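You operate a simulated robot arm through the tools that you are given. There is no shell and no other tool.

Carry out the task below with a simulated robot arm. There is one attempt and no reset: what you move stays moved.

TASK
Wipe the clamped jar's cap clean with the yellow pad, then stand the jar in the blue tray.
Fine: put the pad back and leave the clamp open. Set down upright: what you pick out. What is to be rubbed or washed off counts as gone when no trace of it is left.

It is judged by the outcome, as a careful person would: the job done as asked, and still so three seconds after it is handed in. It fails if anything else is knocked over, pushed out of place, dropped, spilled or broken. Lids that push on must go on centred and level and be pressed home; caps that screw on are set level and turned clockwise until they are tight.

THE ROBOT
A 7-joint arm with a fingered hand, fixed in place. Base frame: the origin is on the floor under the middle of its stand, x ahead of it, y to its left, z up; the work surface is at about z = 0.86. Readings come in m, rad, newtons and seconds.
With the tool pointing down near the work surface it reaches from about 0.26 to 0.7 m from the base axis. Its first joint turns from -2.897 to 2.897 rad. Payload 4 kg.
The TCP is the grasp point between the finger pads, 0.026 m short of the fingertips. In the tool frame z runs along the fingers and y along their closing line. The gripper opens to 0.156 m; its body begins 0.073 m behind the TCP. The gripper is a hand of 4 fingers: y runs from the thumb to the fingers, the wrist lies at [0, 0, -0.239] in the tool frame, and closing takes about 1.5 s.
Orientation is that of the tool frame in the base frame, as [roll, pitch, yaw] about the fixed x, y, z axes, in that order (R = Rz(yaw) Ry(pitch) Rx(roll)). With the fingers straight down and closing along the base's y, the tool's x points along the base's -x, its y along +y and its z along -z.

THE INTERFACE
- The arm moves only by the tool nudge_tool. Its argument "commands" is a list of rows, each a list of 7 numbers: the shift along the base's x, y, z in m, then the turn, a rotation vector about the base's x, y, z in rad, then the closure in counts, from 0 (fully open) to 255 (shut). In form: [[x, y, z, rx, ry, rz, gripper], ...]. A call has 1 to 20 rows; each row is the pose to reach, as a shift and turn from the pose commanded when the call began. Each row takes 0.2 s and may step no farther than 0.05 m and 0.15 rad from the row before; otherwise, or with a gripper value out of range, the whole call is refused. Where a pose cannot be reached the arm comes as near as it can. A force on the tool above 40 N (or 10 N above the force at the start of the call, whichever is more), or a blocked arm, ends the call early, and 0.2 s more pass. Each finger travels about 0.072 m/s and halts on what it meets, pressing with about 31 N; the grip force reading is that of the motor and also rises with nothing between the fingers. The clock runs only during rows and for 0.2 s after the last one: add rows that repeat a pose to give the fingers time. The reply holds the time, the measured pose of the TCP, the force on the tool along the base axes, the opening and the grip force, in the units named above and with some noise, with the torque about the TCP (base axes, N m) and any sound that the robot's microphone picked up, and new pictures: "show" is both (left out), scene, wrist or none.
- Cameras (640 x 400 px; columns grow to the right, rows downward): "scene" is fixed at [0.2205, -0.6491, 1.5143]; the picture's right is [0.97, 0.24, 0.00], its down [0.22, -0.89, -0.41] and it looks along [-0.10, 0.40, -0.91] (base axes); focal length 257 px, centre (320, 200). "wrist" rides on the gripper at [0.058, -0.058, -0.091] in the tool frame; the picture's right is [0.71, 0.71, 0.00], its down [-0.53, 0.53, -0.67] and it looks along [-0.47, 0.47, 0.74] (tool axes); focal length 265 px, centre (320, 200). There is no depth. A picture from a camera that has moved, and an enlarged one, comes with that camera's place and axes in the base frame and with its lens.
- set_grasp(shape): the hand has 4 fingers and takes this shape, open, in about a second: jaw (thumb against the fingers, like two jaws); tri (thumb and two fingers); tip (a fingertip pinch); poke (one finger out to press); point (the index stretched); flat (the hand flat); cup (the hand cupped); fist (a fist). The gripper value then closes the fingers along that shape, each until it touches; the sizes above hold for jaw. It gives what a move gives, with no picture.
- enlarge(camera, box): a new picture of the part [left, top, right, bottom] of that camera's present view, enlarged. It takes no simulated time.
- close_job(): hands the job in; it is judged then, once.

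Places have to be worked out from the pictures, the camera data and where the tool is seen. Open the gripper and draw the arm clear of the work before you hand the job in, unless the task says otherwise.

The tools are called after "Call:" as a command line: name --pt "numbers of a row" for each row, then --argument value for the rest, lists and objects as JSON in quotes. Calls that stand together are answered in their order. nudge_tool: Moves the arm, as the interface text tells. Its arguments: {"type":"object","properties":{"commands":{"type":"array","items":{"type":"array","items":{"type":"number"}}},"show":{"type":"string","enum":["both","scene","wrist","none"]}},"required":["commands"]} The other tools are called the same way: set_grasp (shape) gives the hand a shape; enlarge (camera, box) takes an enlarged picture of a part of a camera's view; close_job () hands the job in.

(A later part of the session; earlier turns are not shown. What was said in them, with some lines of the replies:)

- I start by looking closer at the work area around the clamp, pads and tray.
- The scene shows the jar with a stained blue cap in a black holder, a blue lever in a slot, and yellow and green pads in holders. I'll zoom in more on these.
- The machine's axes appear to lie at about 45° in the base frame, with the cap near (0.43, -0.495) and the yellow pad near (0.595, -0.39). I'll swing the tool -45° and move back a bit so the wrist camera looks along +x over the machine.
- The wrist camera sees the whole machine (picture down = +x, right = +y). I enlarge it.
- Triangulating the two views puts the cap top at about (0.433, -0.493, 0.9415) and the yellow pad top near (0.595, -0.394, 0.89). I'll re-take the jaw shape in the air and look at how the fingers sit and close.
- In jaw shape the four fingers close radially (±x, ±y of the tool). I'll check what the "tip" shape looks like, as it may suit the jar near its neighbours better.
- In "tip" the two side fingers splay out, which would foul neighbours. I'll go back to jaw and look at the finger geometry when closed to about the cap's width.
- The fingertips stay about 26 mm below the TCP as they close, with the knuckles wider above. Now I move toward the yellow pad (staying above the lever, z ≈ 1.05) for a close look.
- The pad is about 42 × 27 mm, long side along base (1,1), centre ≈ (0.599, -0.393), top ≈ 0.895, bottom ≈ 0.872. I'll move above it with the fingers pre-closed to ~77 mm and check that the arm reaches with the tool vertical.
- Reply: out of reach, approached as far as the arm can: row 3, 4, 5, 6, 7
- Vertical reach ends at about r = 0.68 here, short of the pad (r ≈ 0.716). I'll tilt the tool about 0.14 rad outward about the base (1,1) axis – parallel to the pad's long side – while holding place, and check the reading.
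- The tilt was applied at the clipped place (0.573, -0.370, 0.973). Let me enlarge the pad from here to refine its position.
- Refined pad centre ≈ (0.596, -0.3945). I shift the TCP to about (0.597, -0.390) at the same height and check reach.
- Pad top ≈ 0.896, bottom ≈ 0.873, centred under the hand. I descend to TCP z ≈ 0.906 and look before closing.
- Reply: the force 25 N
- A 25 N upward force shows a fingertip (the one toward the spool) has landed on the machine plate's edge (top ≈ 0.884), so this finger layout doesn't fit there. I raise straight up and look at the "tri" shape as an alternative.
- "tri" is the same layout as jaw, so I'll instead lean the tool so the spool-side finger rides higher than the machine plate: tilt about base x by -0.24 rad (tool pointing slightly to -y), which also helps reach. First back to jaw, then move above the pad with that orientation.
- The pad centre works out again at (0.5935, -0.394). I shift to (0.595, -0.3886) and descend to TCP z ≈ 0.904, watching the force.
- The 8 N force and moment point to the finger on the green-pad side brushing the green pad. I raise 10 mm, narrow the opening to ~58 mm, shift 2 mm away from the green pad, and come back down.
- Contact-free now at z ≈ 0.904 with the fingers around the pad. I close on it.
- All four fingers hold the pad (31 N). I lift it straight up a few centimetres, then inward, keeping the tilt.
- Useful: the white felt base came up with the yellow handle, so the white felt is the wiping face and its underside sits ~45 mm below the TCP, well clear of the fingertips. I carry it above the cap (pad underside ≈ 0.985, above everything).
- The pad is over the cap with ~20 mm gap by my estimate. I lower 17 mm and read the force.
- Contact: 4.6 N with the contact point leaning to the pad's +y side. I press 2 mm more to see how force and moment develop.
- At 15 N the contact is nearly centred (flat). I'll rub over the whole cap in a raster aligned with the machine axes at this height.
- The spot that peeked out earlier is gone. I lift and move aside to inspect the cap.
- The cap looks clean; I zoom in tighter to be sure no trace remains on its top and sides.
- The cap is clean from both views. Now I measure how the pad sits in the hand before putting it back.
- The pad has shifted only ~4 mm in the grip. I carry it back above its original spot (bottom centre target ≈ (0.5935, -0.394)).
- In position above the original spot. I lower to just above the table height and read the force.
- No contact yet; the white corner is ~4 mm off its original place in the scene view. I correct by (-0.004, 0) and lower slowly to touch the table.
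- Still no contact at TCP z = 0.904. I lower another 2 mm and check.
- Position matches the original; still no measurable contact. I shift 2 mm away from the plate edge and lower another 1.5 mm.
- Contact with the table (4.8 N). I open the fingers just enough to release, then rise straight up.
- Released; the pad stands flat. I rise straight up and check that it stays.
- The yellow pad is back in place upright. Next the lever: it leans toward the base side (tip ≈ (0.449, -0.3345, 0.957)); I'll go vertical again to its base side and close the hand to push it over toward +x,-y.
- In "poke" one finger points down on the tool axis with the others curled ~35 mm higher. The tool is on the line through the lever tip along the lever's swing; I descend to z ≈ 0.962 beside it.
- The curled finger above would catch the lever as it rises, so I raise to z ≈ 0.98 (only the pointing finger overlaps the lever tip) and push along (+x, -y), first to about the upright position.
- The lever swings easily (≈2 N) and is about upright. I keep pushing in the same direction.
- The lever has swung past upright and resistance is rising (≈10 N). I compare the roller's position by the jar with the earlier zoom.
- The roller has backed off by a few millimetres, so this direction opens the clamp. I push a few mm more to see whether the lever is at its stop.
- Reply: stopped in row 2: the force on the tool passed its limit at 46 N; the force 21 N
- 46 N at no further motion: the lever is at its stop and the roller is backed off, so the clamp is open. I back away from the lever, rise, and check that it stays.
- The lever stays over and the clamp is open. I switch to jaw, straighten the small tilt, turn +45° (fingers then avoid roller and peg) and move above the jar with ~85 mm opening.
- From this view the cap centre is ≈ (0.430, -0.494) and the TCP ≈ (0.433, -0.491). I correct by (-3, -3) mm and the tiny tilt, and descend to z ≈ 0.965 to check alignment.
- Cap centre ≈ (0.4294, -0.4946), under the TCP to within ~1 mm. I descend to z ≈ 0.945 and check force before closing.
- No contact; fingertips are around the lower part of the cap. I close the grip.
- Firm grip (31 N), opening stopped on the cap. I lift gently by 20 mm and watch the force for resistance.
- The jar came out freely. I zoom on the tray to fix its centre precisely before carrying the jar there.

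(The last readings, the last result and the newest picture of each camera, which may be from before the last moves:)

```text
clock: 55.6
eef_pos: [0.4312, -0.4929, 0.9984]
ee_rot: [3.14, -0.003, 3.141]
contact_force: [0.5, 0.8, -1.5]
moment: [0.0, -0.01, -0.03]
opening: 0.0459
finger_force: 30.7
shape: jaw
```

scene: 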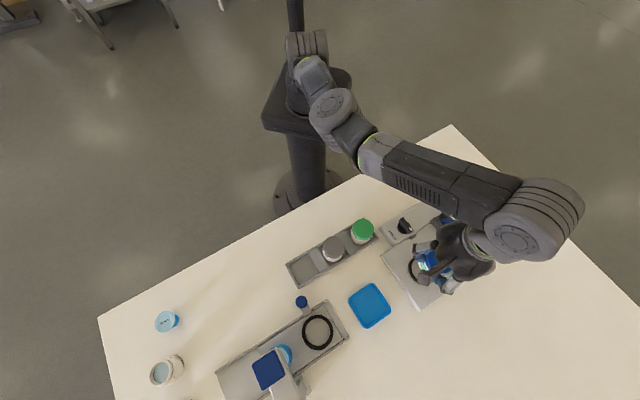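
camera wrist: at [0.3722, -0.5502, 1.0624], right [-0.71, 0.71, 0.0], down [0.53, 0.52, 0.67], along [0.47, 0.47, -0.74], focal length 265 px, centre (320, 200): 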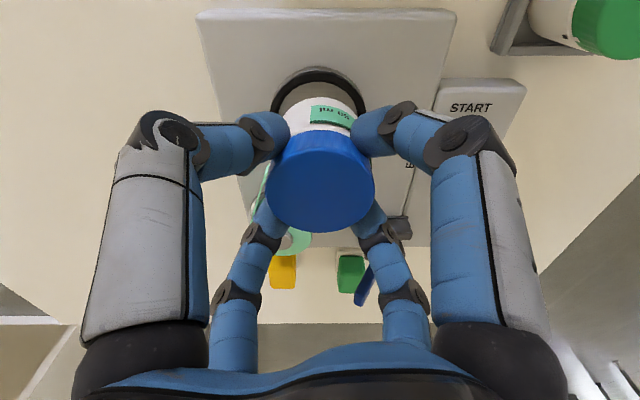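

Tray floor centre ≈ (0.328, -0.600), inner side ≈ 68 mm for a 52 mm jar. I carry the jar over, lowering as the reach extends, to ~25 mm above the tray floor.

Call:
nudge_tool --pt "-0.021 -0.021 0 0 0 0 255" --pt "-0.0466 -0.0475 0 0 0 0 255" --pt "-0.0704 -0.0717 -0.015 0 0 0 255" --pt "-0.091 -0.0928 -0.035 0 0 0 255" --pt "-0.1035 -0.1055 -0.052 0 0 0 255" --pt "-0.1035 -0.1055 -0.052 0 0 0 255" --show "both"

Call:
enlarge --camera "wrist" --box '[180, 60, 460, 280]'

Call:
enlarge --camera "scene" --box '[310, 240, 430, 350]'

```text
clock: 57.0
eef_pos: [0.326, -0.5988, 0.9439]
ee_rot: [3.14, -0.001, 3.141]
contact_force: [-0.4, -0.3, -1.5]
moment: [0.0, -0.01, 0.0]
opening: 0.0459
finger_force: 31.0
shape: jaw
camera wrist: at [0.267, -0.6558, 1.0359], right [-0.71, 0.71, 0.0], down [0.53, 0.52, 0.67], along [0.47, 0.47, -0.74], focal length 265 px, centre (320, 200)
```

scene: 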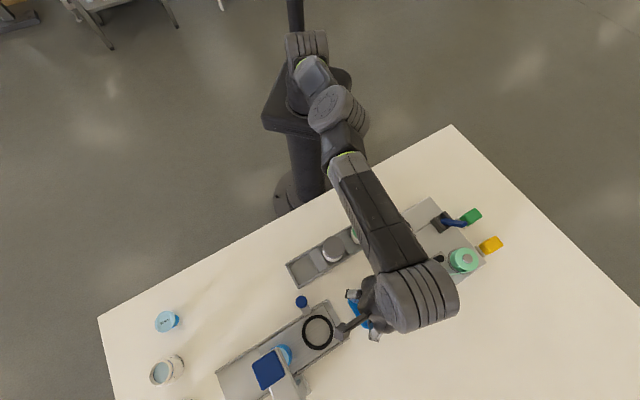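
wrist: 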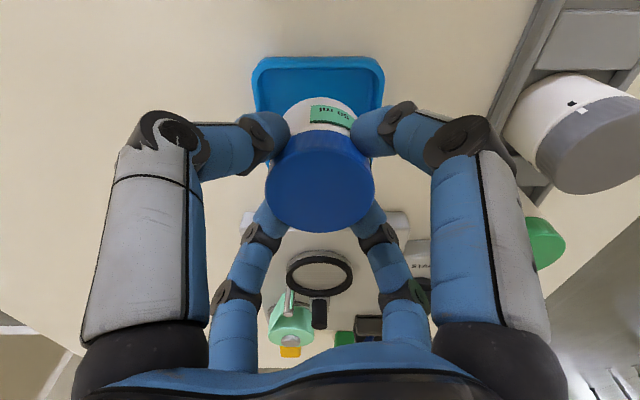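

```text
1.82 times, centred on (320, 170) of wrist
camera zoom: at [0.267, -0.6558, 1.0359], right [-0.71, 0.71, 0.0], down [0.53, 0.52, 0.67], along [0.47, 0.47, -0.74], focal length 483 px, centre (320, 254)
```

zoom: 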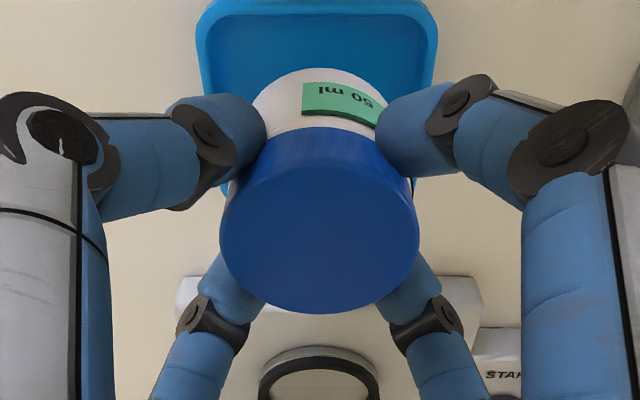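

```text
3.64 times, centred on (370, 295) of scene
camera zoom: at [0.2205, -0.6491, 1.5143], right [0.97, 0.24, 0.0], down [0.22, -0.89, -0.41], along [-0.1, 0.4, -0.91], focal length 936 px, centre (138, -146)
```

zoom: 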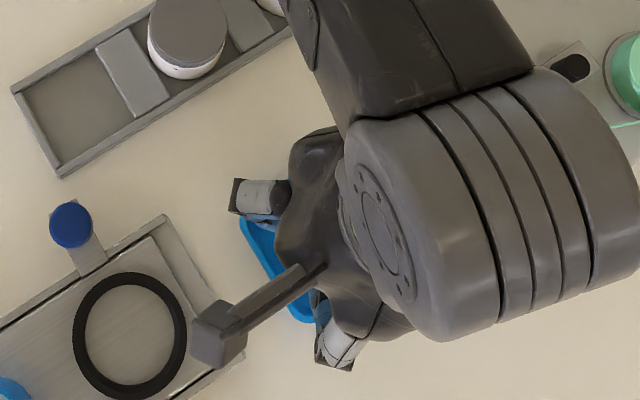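

The jar is centred over the tray within ~2 mm in the wrist view. I lower 18 mm and then feel for the tray floor.

Call:
nudge_tool --pt "0.0 -0.0005 -0.006 0 0 0 255" --pt "0.0 -0.0005 -0.012 0 0 0 255" --pt "0.0 -0.0005 -0.018 0 0 0 255" --pt "0.0 -0.0005 -0.018 0 0 0 255" --show "wrist"

Call:
enlarge --camera "wrist" --box '[180, 30, 460, 250]'

```text
clock: 58.0
eef_pos: [0.3283, -0.6, 0.9278]
ee_rot: [3.141, -0.002, 3.14]
contact_force: [-0.8, -0.6, -1.1]
moment: [-0.01, 0.0, -0.01]
opening: 0.0456
finger_force: 31.3
shape: jaw
camera wrist: at [0.2689, -0.6579, 1.019], right [-0.71, 0.71, 0.0], down [0.53, 0.52, 0.67], along [0.47, 0.47, -0.74], focal length 265 px, centre (320, 200)
```

wrist: 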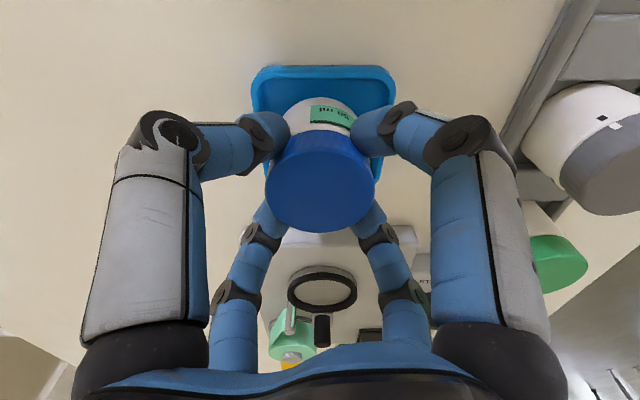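

```text
1.82 times, centred on (320, 140) of wrist
camera zoom: at [0.2689, -0.6579, 1.019], right [-0.71, 0.71, 0.0], down [0.53, 0.52, 0.67], along [0.47, 0.47, -0.74], focal length 483 px, centre (320, 309)
```

zoom: 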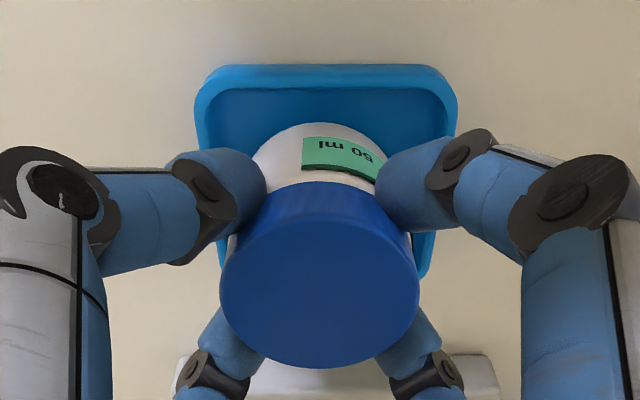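

The view shows the jar ~3 mm off centre; I correct by (-0.0034, -0.0006) and lower slowly to the tray floor.

Call:
nudge_tool --pt "-0.0034 -0.0006 0 0 0 0 255" --pt "-0.0034 -0.0006 -0.002 0 0 0 255" --pt "-0.0034 -0.0006 -0.004 0 0 0 255" --pt "-0.0034 -0.0006 -0.004 0 0 0 255" --show "none"

```text
clock: 59.0
eef_pos: [0.3237, -0.6012, 0.923]
ee_rot: [3.138, -0.001, 3.139]
contact_force: [-0.7, -0.9, -1.6]
moment: [0.0, 0.0, 0.02]
opening: 0.0457
finger_force: 30.5
shape: jaw
```

No contact yet (−1.6 N is the jar's weight). I lower 2 mm more.

Call:
nudge_tool --pt "0 0 -0.001 0 0 0 255" --pt "0 0 -0.002 0 0 0 255" --pt "0 0 -0.002 0 0 0 255" --show "none"

```text
clock: 59.8
eef_pos: [0.325, -0.601, 0.9206]
ee_rot: [3.137, -0.004, 3.141]
contact_force: [0.7, 0.1, -0.7]
moment: [-0.03, 0.0, 0.01]
opening: 0.0459
finger_force: 30.9
shape: jaw
```

Call:
nudge_tool --pt "0 0 -0.001 0 0 0 255" --pt "0 0 -0.002 0 0 0 255" --pt "0 0 -0.002 0 0 0 255" --show "wrist"

Call:
enlarge --camera "wrist" --box '[180, 30, 460, 250]'

```text
clock: 60.6
eef_pos: [0.326, -0.6023, 0.92]
ee_rot: [3.139, -0.002, 3.14]
contact_force: [0.7, 0.1, -0.3]
moment: [-0.04, 0.02, 0.01]
opening: 0.0456
finger_force: 31.0
shape: jaw
camera wrist: at [0.2657, -0.6594, 1.0118], right [-0.71, 0.71, 0.0], down [0.53, 0.52, 0.67], along [0.47, 0.47, -0.74], focal length 265 px, centre (320, 200)
```

wrist: 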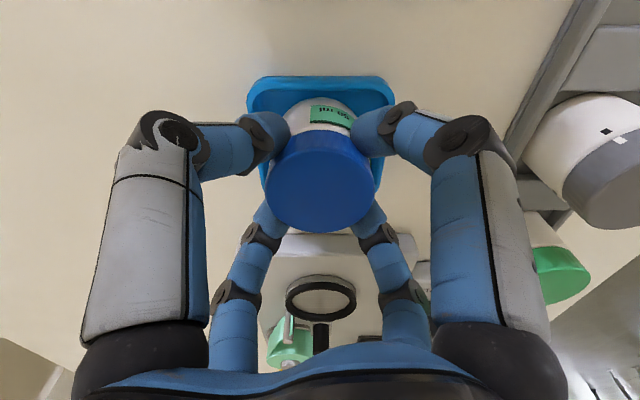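

```text
1.82 times, centred on (320, 140) of wrist
camera zoom: at [0.2657, -0.6594, 1.0118], right [-0.71, 0.71, 0.0], down [0.53, 0.52, 0.67], along [0.47, 0.47, -0.74], focal length 483 px, centre (320, 309)
```

zoom: 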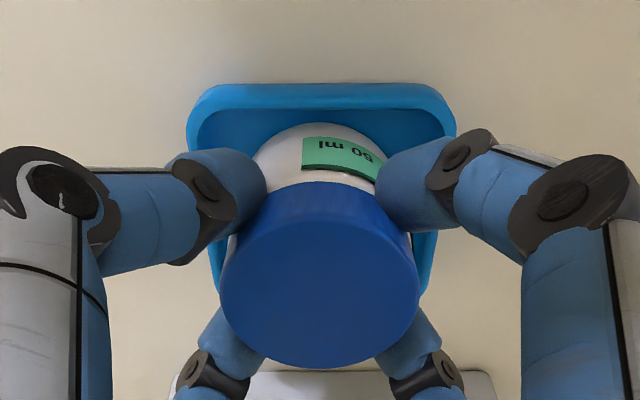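

The hanging weight is fading from the reading, so it's about touching. One more 1.5 mm to confirm contact.

Call:
nudge_tool --pt "0 0 -0.001 0 0 0 255" --pt "0 0 -0.0015 0 0 0 255" --pt "0 0 -0.0015 0 0 0 255" --show "none"

```text
clock: 61.4
eef_pos: [0.3248, -0.6033, 0.9194]
ee_rot: [-3.14, 0.0, 3.141]
contact_force: [-0.1, 2.8, 20.6]
moment: [0.0, 0.03, -0.02]
opening: 0.0461
finger_force: 31.2
shape: jaw
```

Jar stands flat on the tray floor (20 N, no moment). I ease off 1 mm and open the fingers.

Call:
nudge_tool --pt "0 0 0.001 0 0 0 255" --pt "0 0 0.001 0 0 0 215" --pt "0 0 0.001 0 0 0 180" --pt "0 0 0.001 0 0 0 145" --pt "0 0 0.001 0 0 0 115" --pt "0 0 0.001 0 0 0 115" --show "wrist"

Call:
enlarge --camera "wrist" --box '[180, 30, 460, 250]'

```text
clock: 62.8
eef_pos: [0.3246, -0.6022, 0.9178]
ee_rot: [3.138, -0.002, 3.14]
contact_force: [0.4, -0.1, -0.4]
moment: [0.0, -0.03, -0.03]
opening: 0.0853
finger_force: 0.0
shape: jaw
camera wrist: at [0.2659, -0.6598, 1.009], right [-0.71, 0.71, 0.0], down [0.53, 0.52, 0.67], along [0.47, 0.47, -0.74], focal length 265 px, centre (320, 200)
```

wrist: 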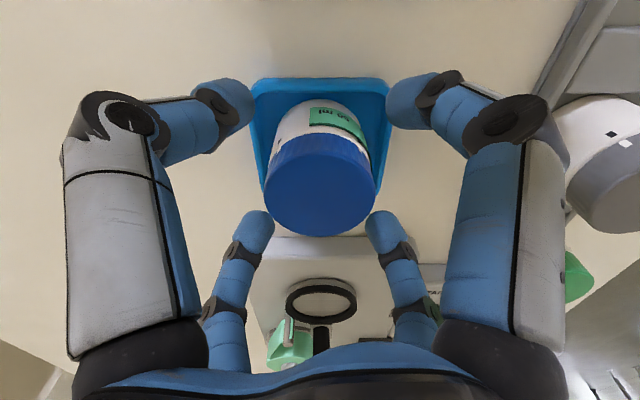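

```text
1.82 times, centred on (320, 140) of wrist
camera zoom: at [0.2659, -0.6598, 1.009], right [-0.71, 0.71, 0.0], down [0.53, 0.52, 0.67], along [0.47, 0.47, -0.74], focal length 483 px, centre (320, 309)
```

zoom: 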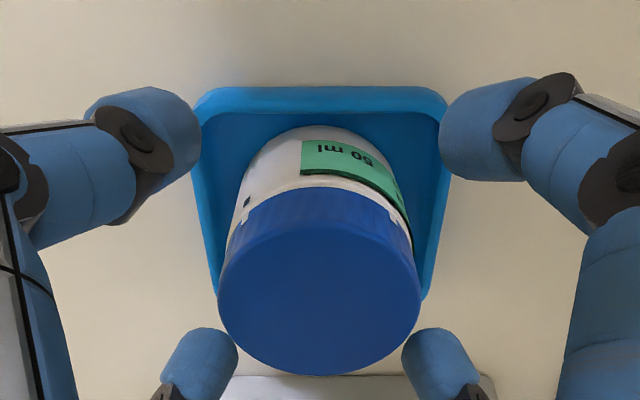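

The jar stands upright in the tray, released. I rise straight up, then back toward the base clear of everything.

Call:
nudge_tool --pt "0 0 0.012 0 0 0 110" --pt "0 0 0.026 0 0 0 105" --pt "-0.002 0.0035 0.04 0 0 0 100" --pt "-0.006 0.0106 0.06 0 0 0 100" --pt "-0.018 0.033 0.088 0 0 0 100" --pt "-0.035 0.064 0.118 0 0 0 100" --show "both"

Call:
enlarge --camera "scene" --box '[310, 240, 430, 350]'

Call:
enlarge --camera "wrist" --box '[180, 0, 460, 200]'

```text
clock: 64.2
eef_pos: [0.3009, -0.5669, 1.0506]
ee_rot: [3.139, -0.001, 3.139]
contact_force: [0.5, 0.3, 0.6]
moment: [0.02, 0.01, 0.03]
opening: 0.0944
finger_force: 0.0
shape: jaw
out of reach, approached as far as the arm can: row 5, 6
camera wrist: at [0.2427, -0.6246, 1.141], right [-0.71, 0.71, 0.0], down [0.53, 0.52, 0.67], along [0.47, 0.47, -0.74], focal length 265 px, centre (320, 200)
```

scene: 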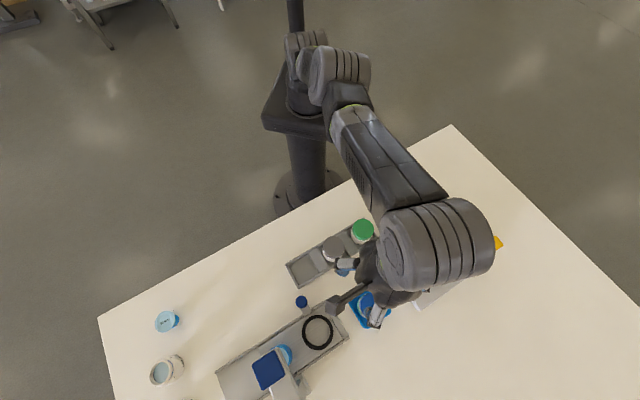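
wrist: 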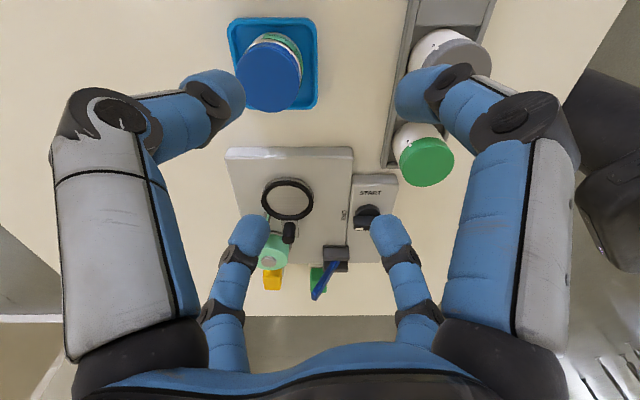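

```text
3.64 times, centred on (370, 295) of scene
camera zoom: at [0.2205, -0.6491, 1.5143], right [0.97, 0.24, 0.0], down [0.22, -0.89, -0.41], along [-0.1, 0.4, -0.91], focal length 936 px, centre (138, -146)
```

zoom: 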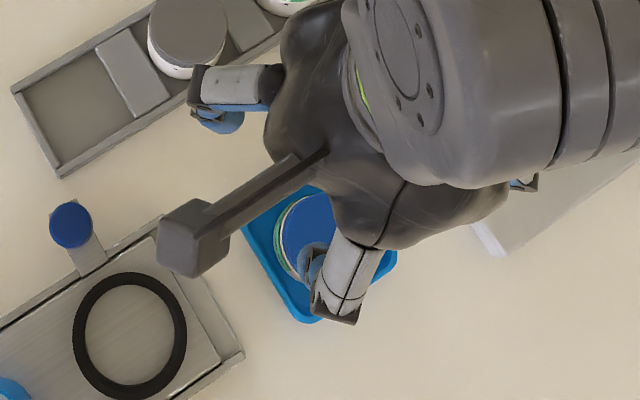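

```text
2.00 times, centred on (320, 100) of wrist
camera zoom: at [0.2427, -0.6246, 1.141], right [-0.71, 0.71, 0.0], down [0.53, 0.52, 0.67], along [0.47, 0.47, -0.74], focal length 531 px, centre (320, 400)
```

zoom: 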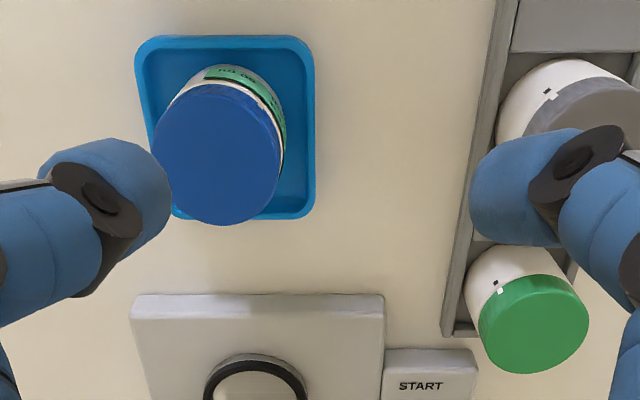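

The jar stands in the tray with a clean cap. I open the hand fully and draw the arm back for a clear final look.

Call:
nudge_tool --pt "0 0.04 0.02 0 0 0 60" --pt "0.005 0.085 0.035 0 0 0 30" --pt "0.01 0.13 0.05 0 0 0 0" --pt "0.015 0.175 0.065 0 0 0 0" --pt "0.02 0.22 0.08 0 0 0 0" --pt "0.025 0.262 0.09 0 0 0 0" --show "both"

Call:
enlarge --camera "scene" --box '[335, 260, 405, 340]'

Call:
enlarge --camera "scene" --box '[370, 180, 520, 320]'

Call:
enlarge --camera "scene" --box '[200, 200, 400, 400]'

```text
clock: 65.8
eef_pos: [0.5337, -0.342, 1.1268]
ee_rot: [3.085, 0.154, -3.028]
contact_force: [1.1, 0.6, 0.2]
moment: [0.0, 0.02, -0.02]
opening: 0.1563
finger_force: 0.0
shape: jaw
out of reach, approached as far as the arm can: row 1, 2, 3, 4, 5, 6
stopped in row 6: the arm was blocked; the commanded pose is now the measured one
camera wrist: at [0.4696, -0.411, 1.2058], right [-0.78, 0.62, -0.07], down [0.36, 0.53, 0.77], along [0.52, 0.57, -0.64], focal length 265 px, centre (320, 200)
```

scene: 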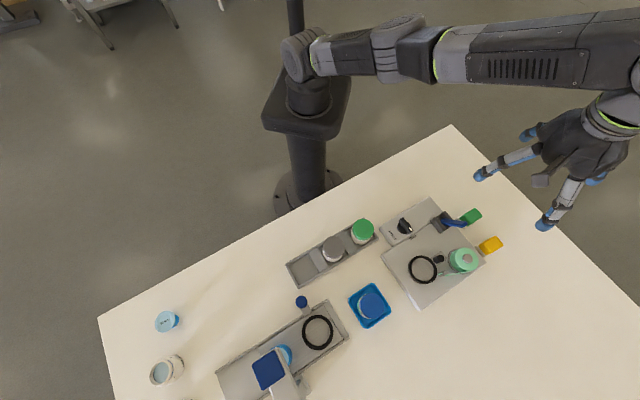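
wrist: 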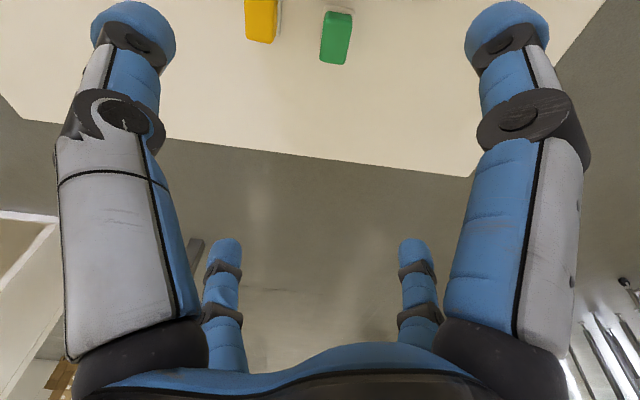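

```text
5.00 times, centred on (370, 300) of scene
camera zoom: at [0.2205, -0.6491, 1.5143], right [0.97, 0.24, 0.0], down [0.22, -0.89, -0.41], along [-0.1, 0.4, -0.91], focal length 1287 px, centre (70, -300)
```

zoom: 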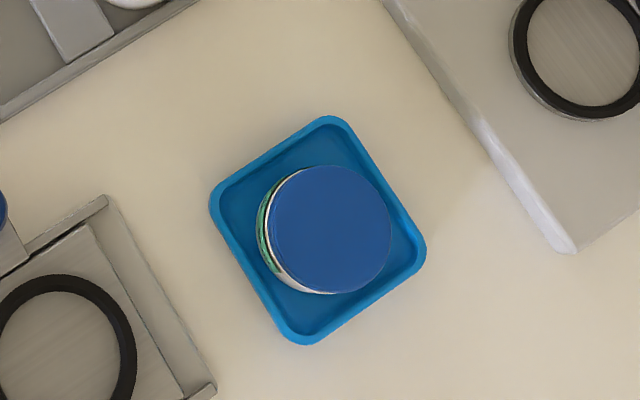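

```text
2.86 times, centred on (445, 250) of scene
camera zoom: at [0.2205, -0.6491, 1.5143], right [0.97, 0.24, 0.0], down [0.22, -0.89, -0.41], along [-0.1, 0.4, -0.91], focal length 736 px, centre (-37, 57)
```

zoom: 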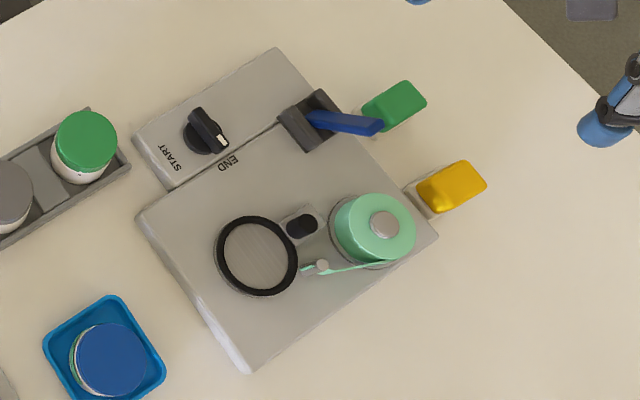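

```text
2.00 times, centred on (300, 300) of scene
camera zoom: at [0.2205, -0.6491, 1.5143], right [0.97, 0.24, 0.0], down [0.22, -0.89, -0.41], along [-0.1, 0.4, -0.91], focal length 515 px, centre (360, 0)
```

zoom: 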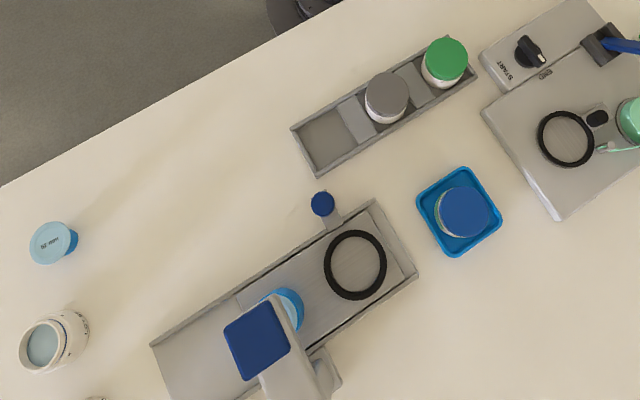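

The arm took an odd path but ended clear, and nothing was disturbed: jar centred in the tray, pads, lever and the other jars as they were. I hold briefly and do a last close check of cap and jar.

Call:
nudge_tool --pt "0 0 0.01 0 0 0 0" --pt "0 0 0.02 0 0 0 0" --pt "0 0 0.02 0 0 0 0" --show "scene"

Call:
enlarge --camera "scene" --box '[350, 285, 392, 325]'

Call:
enlarge --camera "scene" --box '[430, 195, 520, 265]'

```text
clock: 66.6
eef_pos: [0.5284, -0.3327, 1.145]
ee_rot: [3.086, 0.154, -3.029]
contact_force: [-0.4, 0.3, -0.6]
moment: [-0.02, 0.04, -0.01]
opening: 0.156
finger_force: 0.1
shape: jaw
out of reach, approached as far as the arm can: row 1, 2, 3
```

scene: 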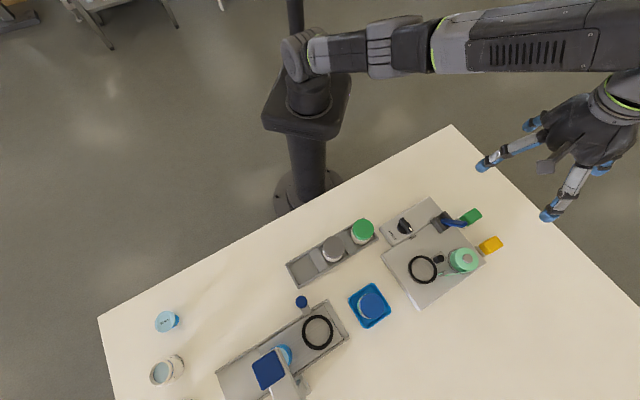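

```text
10.00 times, centred on (371, 305) of scene
camera zoom: at [0.2205, -0.6491, 1.5143], right [0.97, 0.24, 0.0], down [0.22, -0.89, -0.41], along [-0.1, 0.4, -0.91], focal length 2574 px, centre (-190, -850)
```

zoom: 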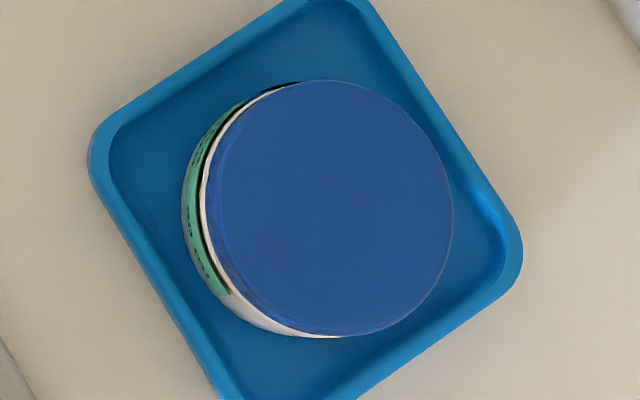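

```text
5.71 times, centred on (475, 230) of scene
camera zoom: at [0.2205, -0.6491, 1.5143], right [0.97, 0.24, 0.0], down [0.22, -0.89, -0.41], along [-0.1, 0.4, -0.91], focal length 1471 px, centre (-566, 29)
```

zoom: 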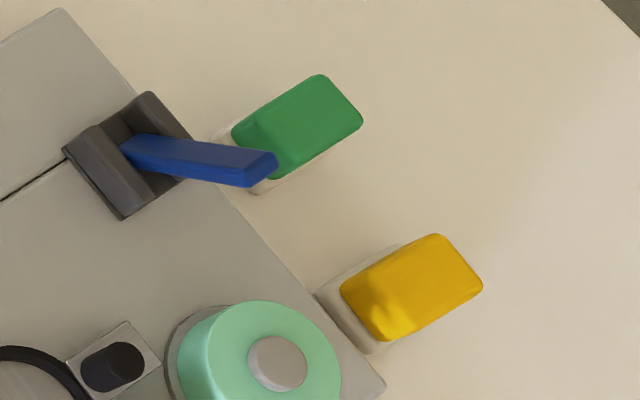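

The cap is spotless and the jar stands upright in the blue tray. The pad is back in its place, the clamp is open, and the arm is clear with the hand open. I hand the job in.

Call:
close_job

```text
The job is handed in.
```

The jar's cap is wiped clean and the jar is standing upright in the blue tray. Close-up views showed no trace of the stain, and the jar sits near the middle of the tray.

- **Pad:** The yellow pad is back within a few millimetres of where it started.
- **Clamp:** I pushed the blue lever to its stop to release the jar, and left the clamp open.
- **Green pad:** A finger brushed it with about 8 N while I was reaching for the yellow one. In the pictures it did not move.
- **Retreat:** After I set the jar down, the arm could not follow the path I gave it. It took a different route and stopped when it was blocked, then ended above the far edge of the table. It ended with the hand open and clear of the work, and the final pictures show nothing knocked over or out of place.
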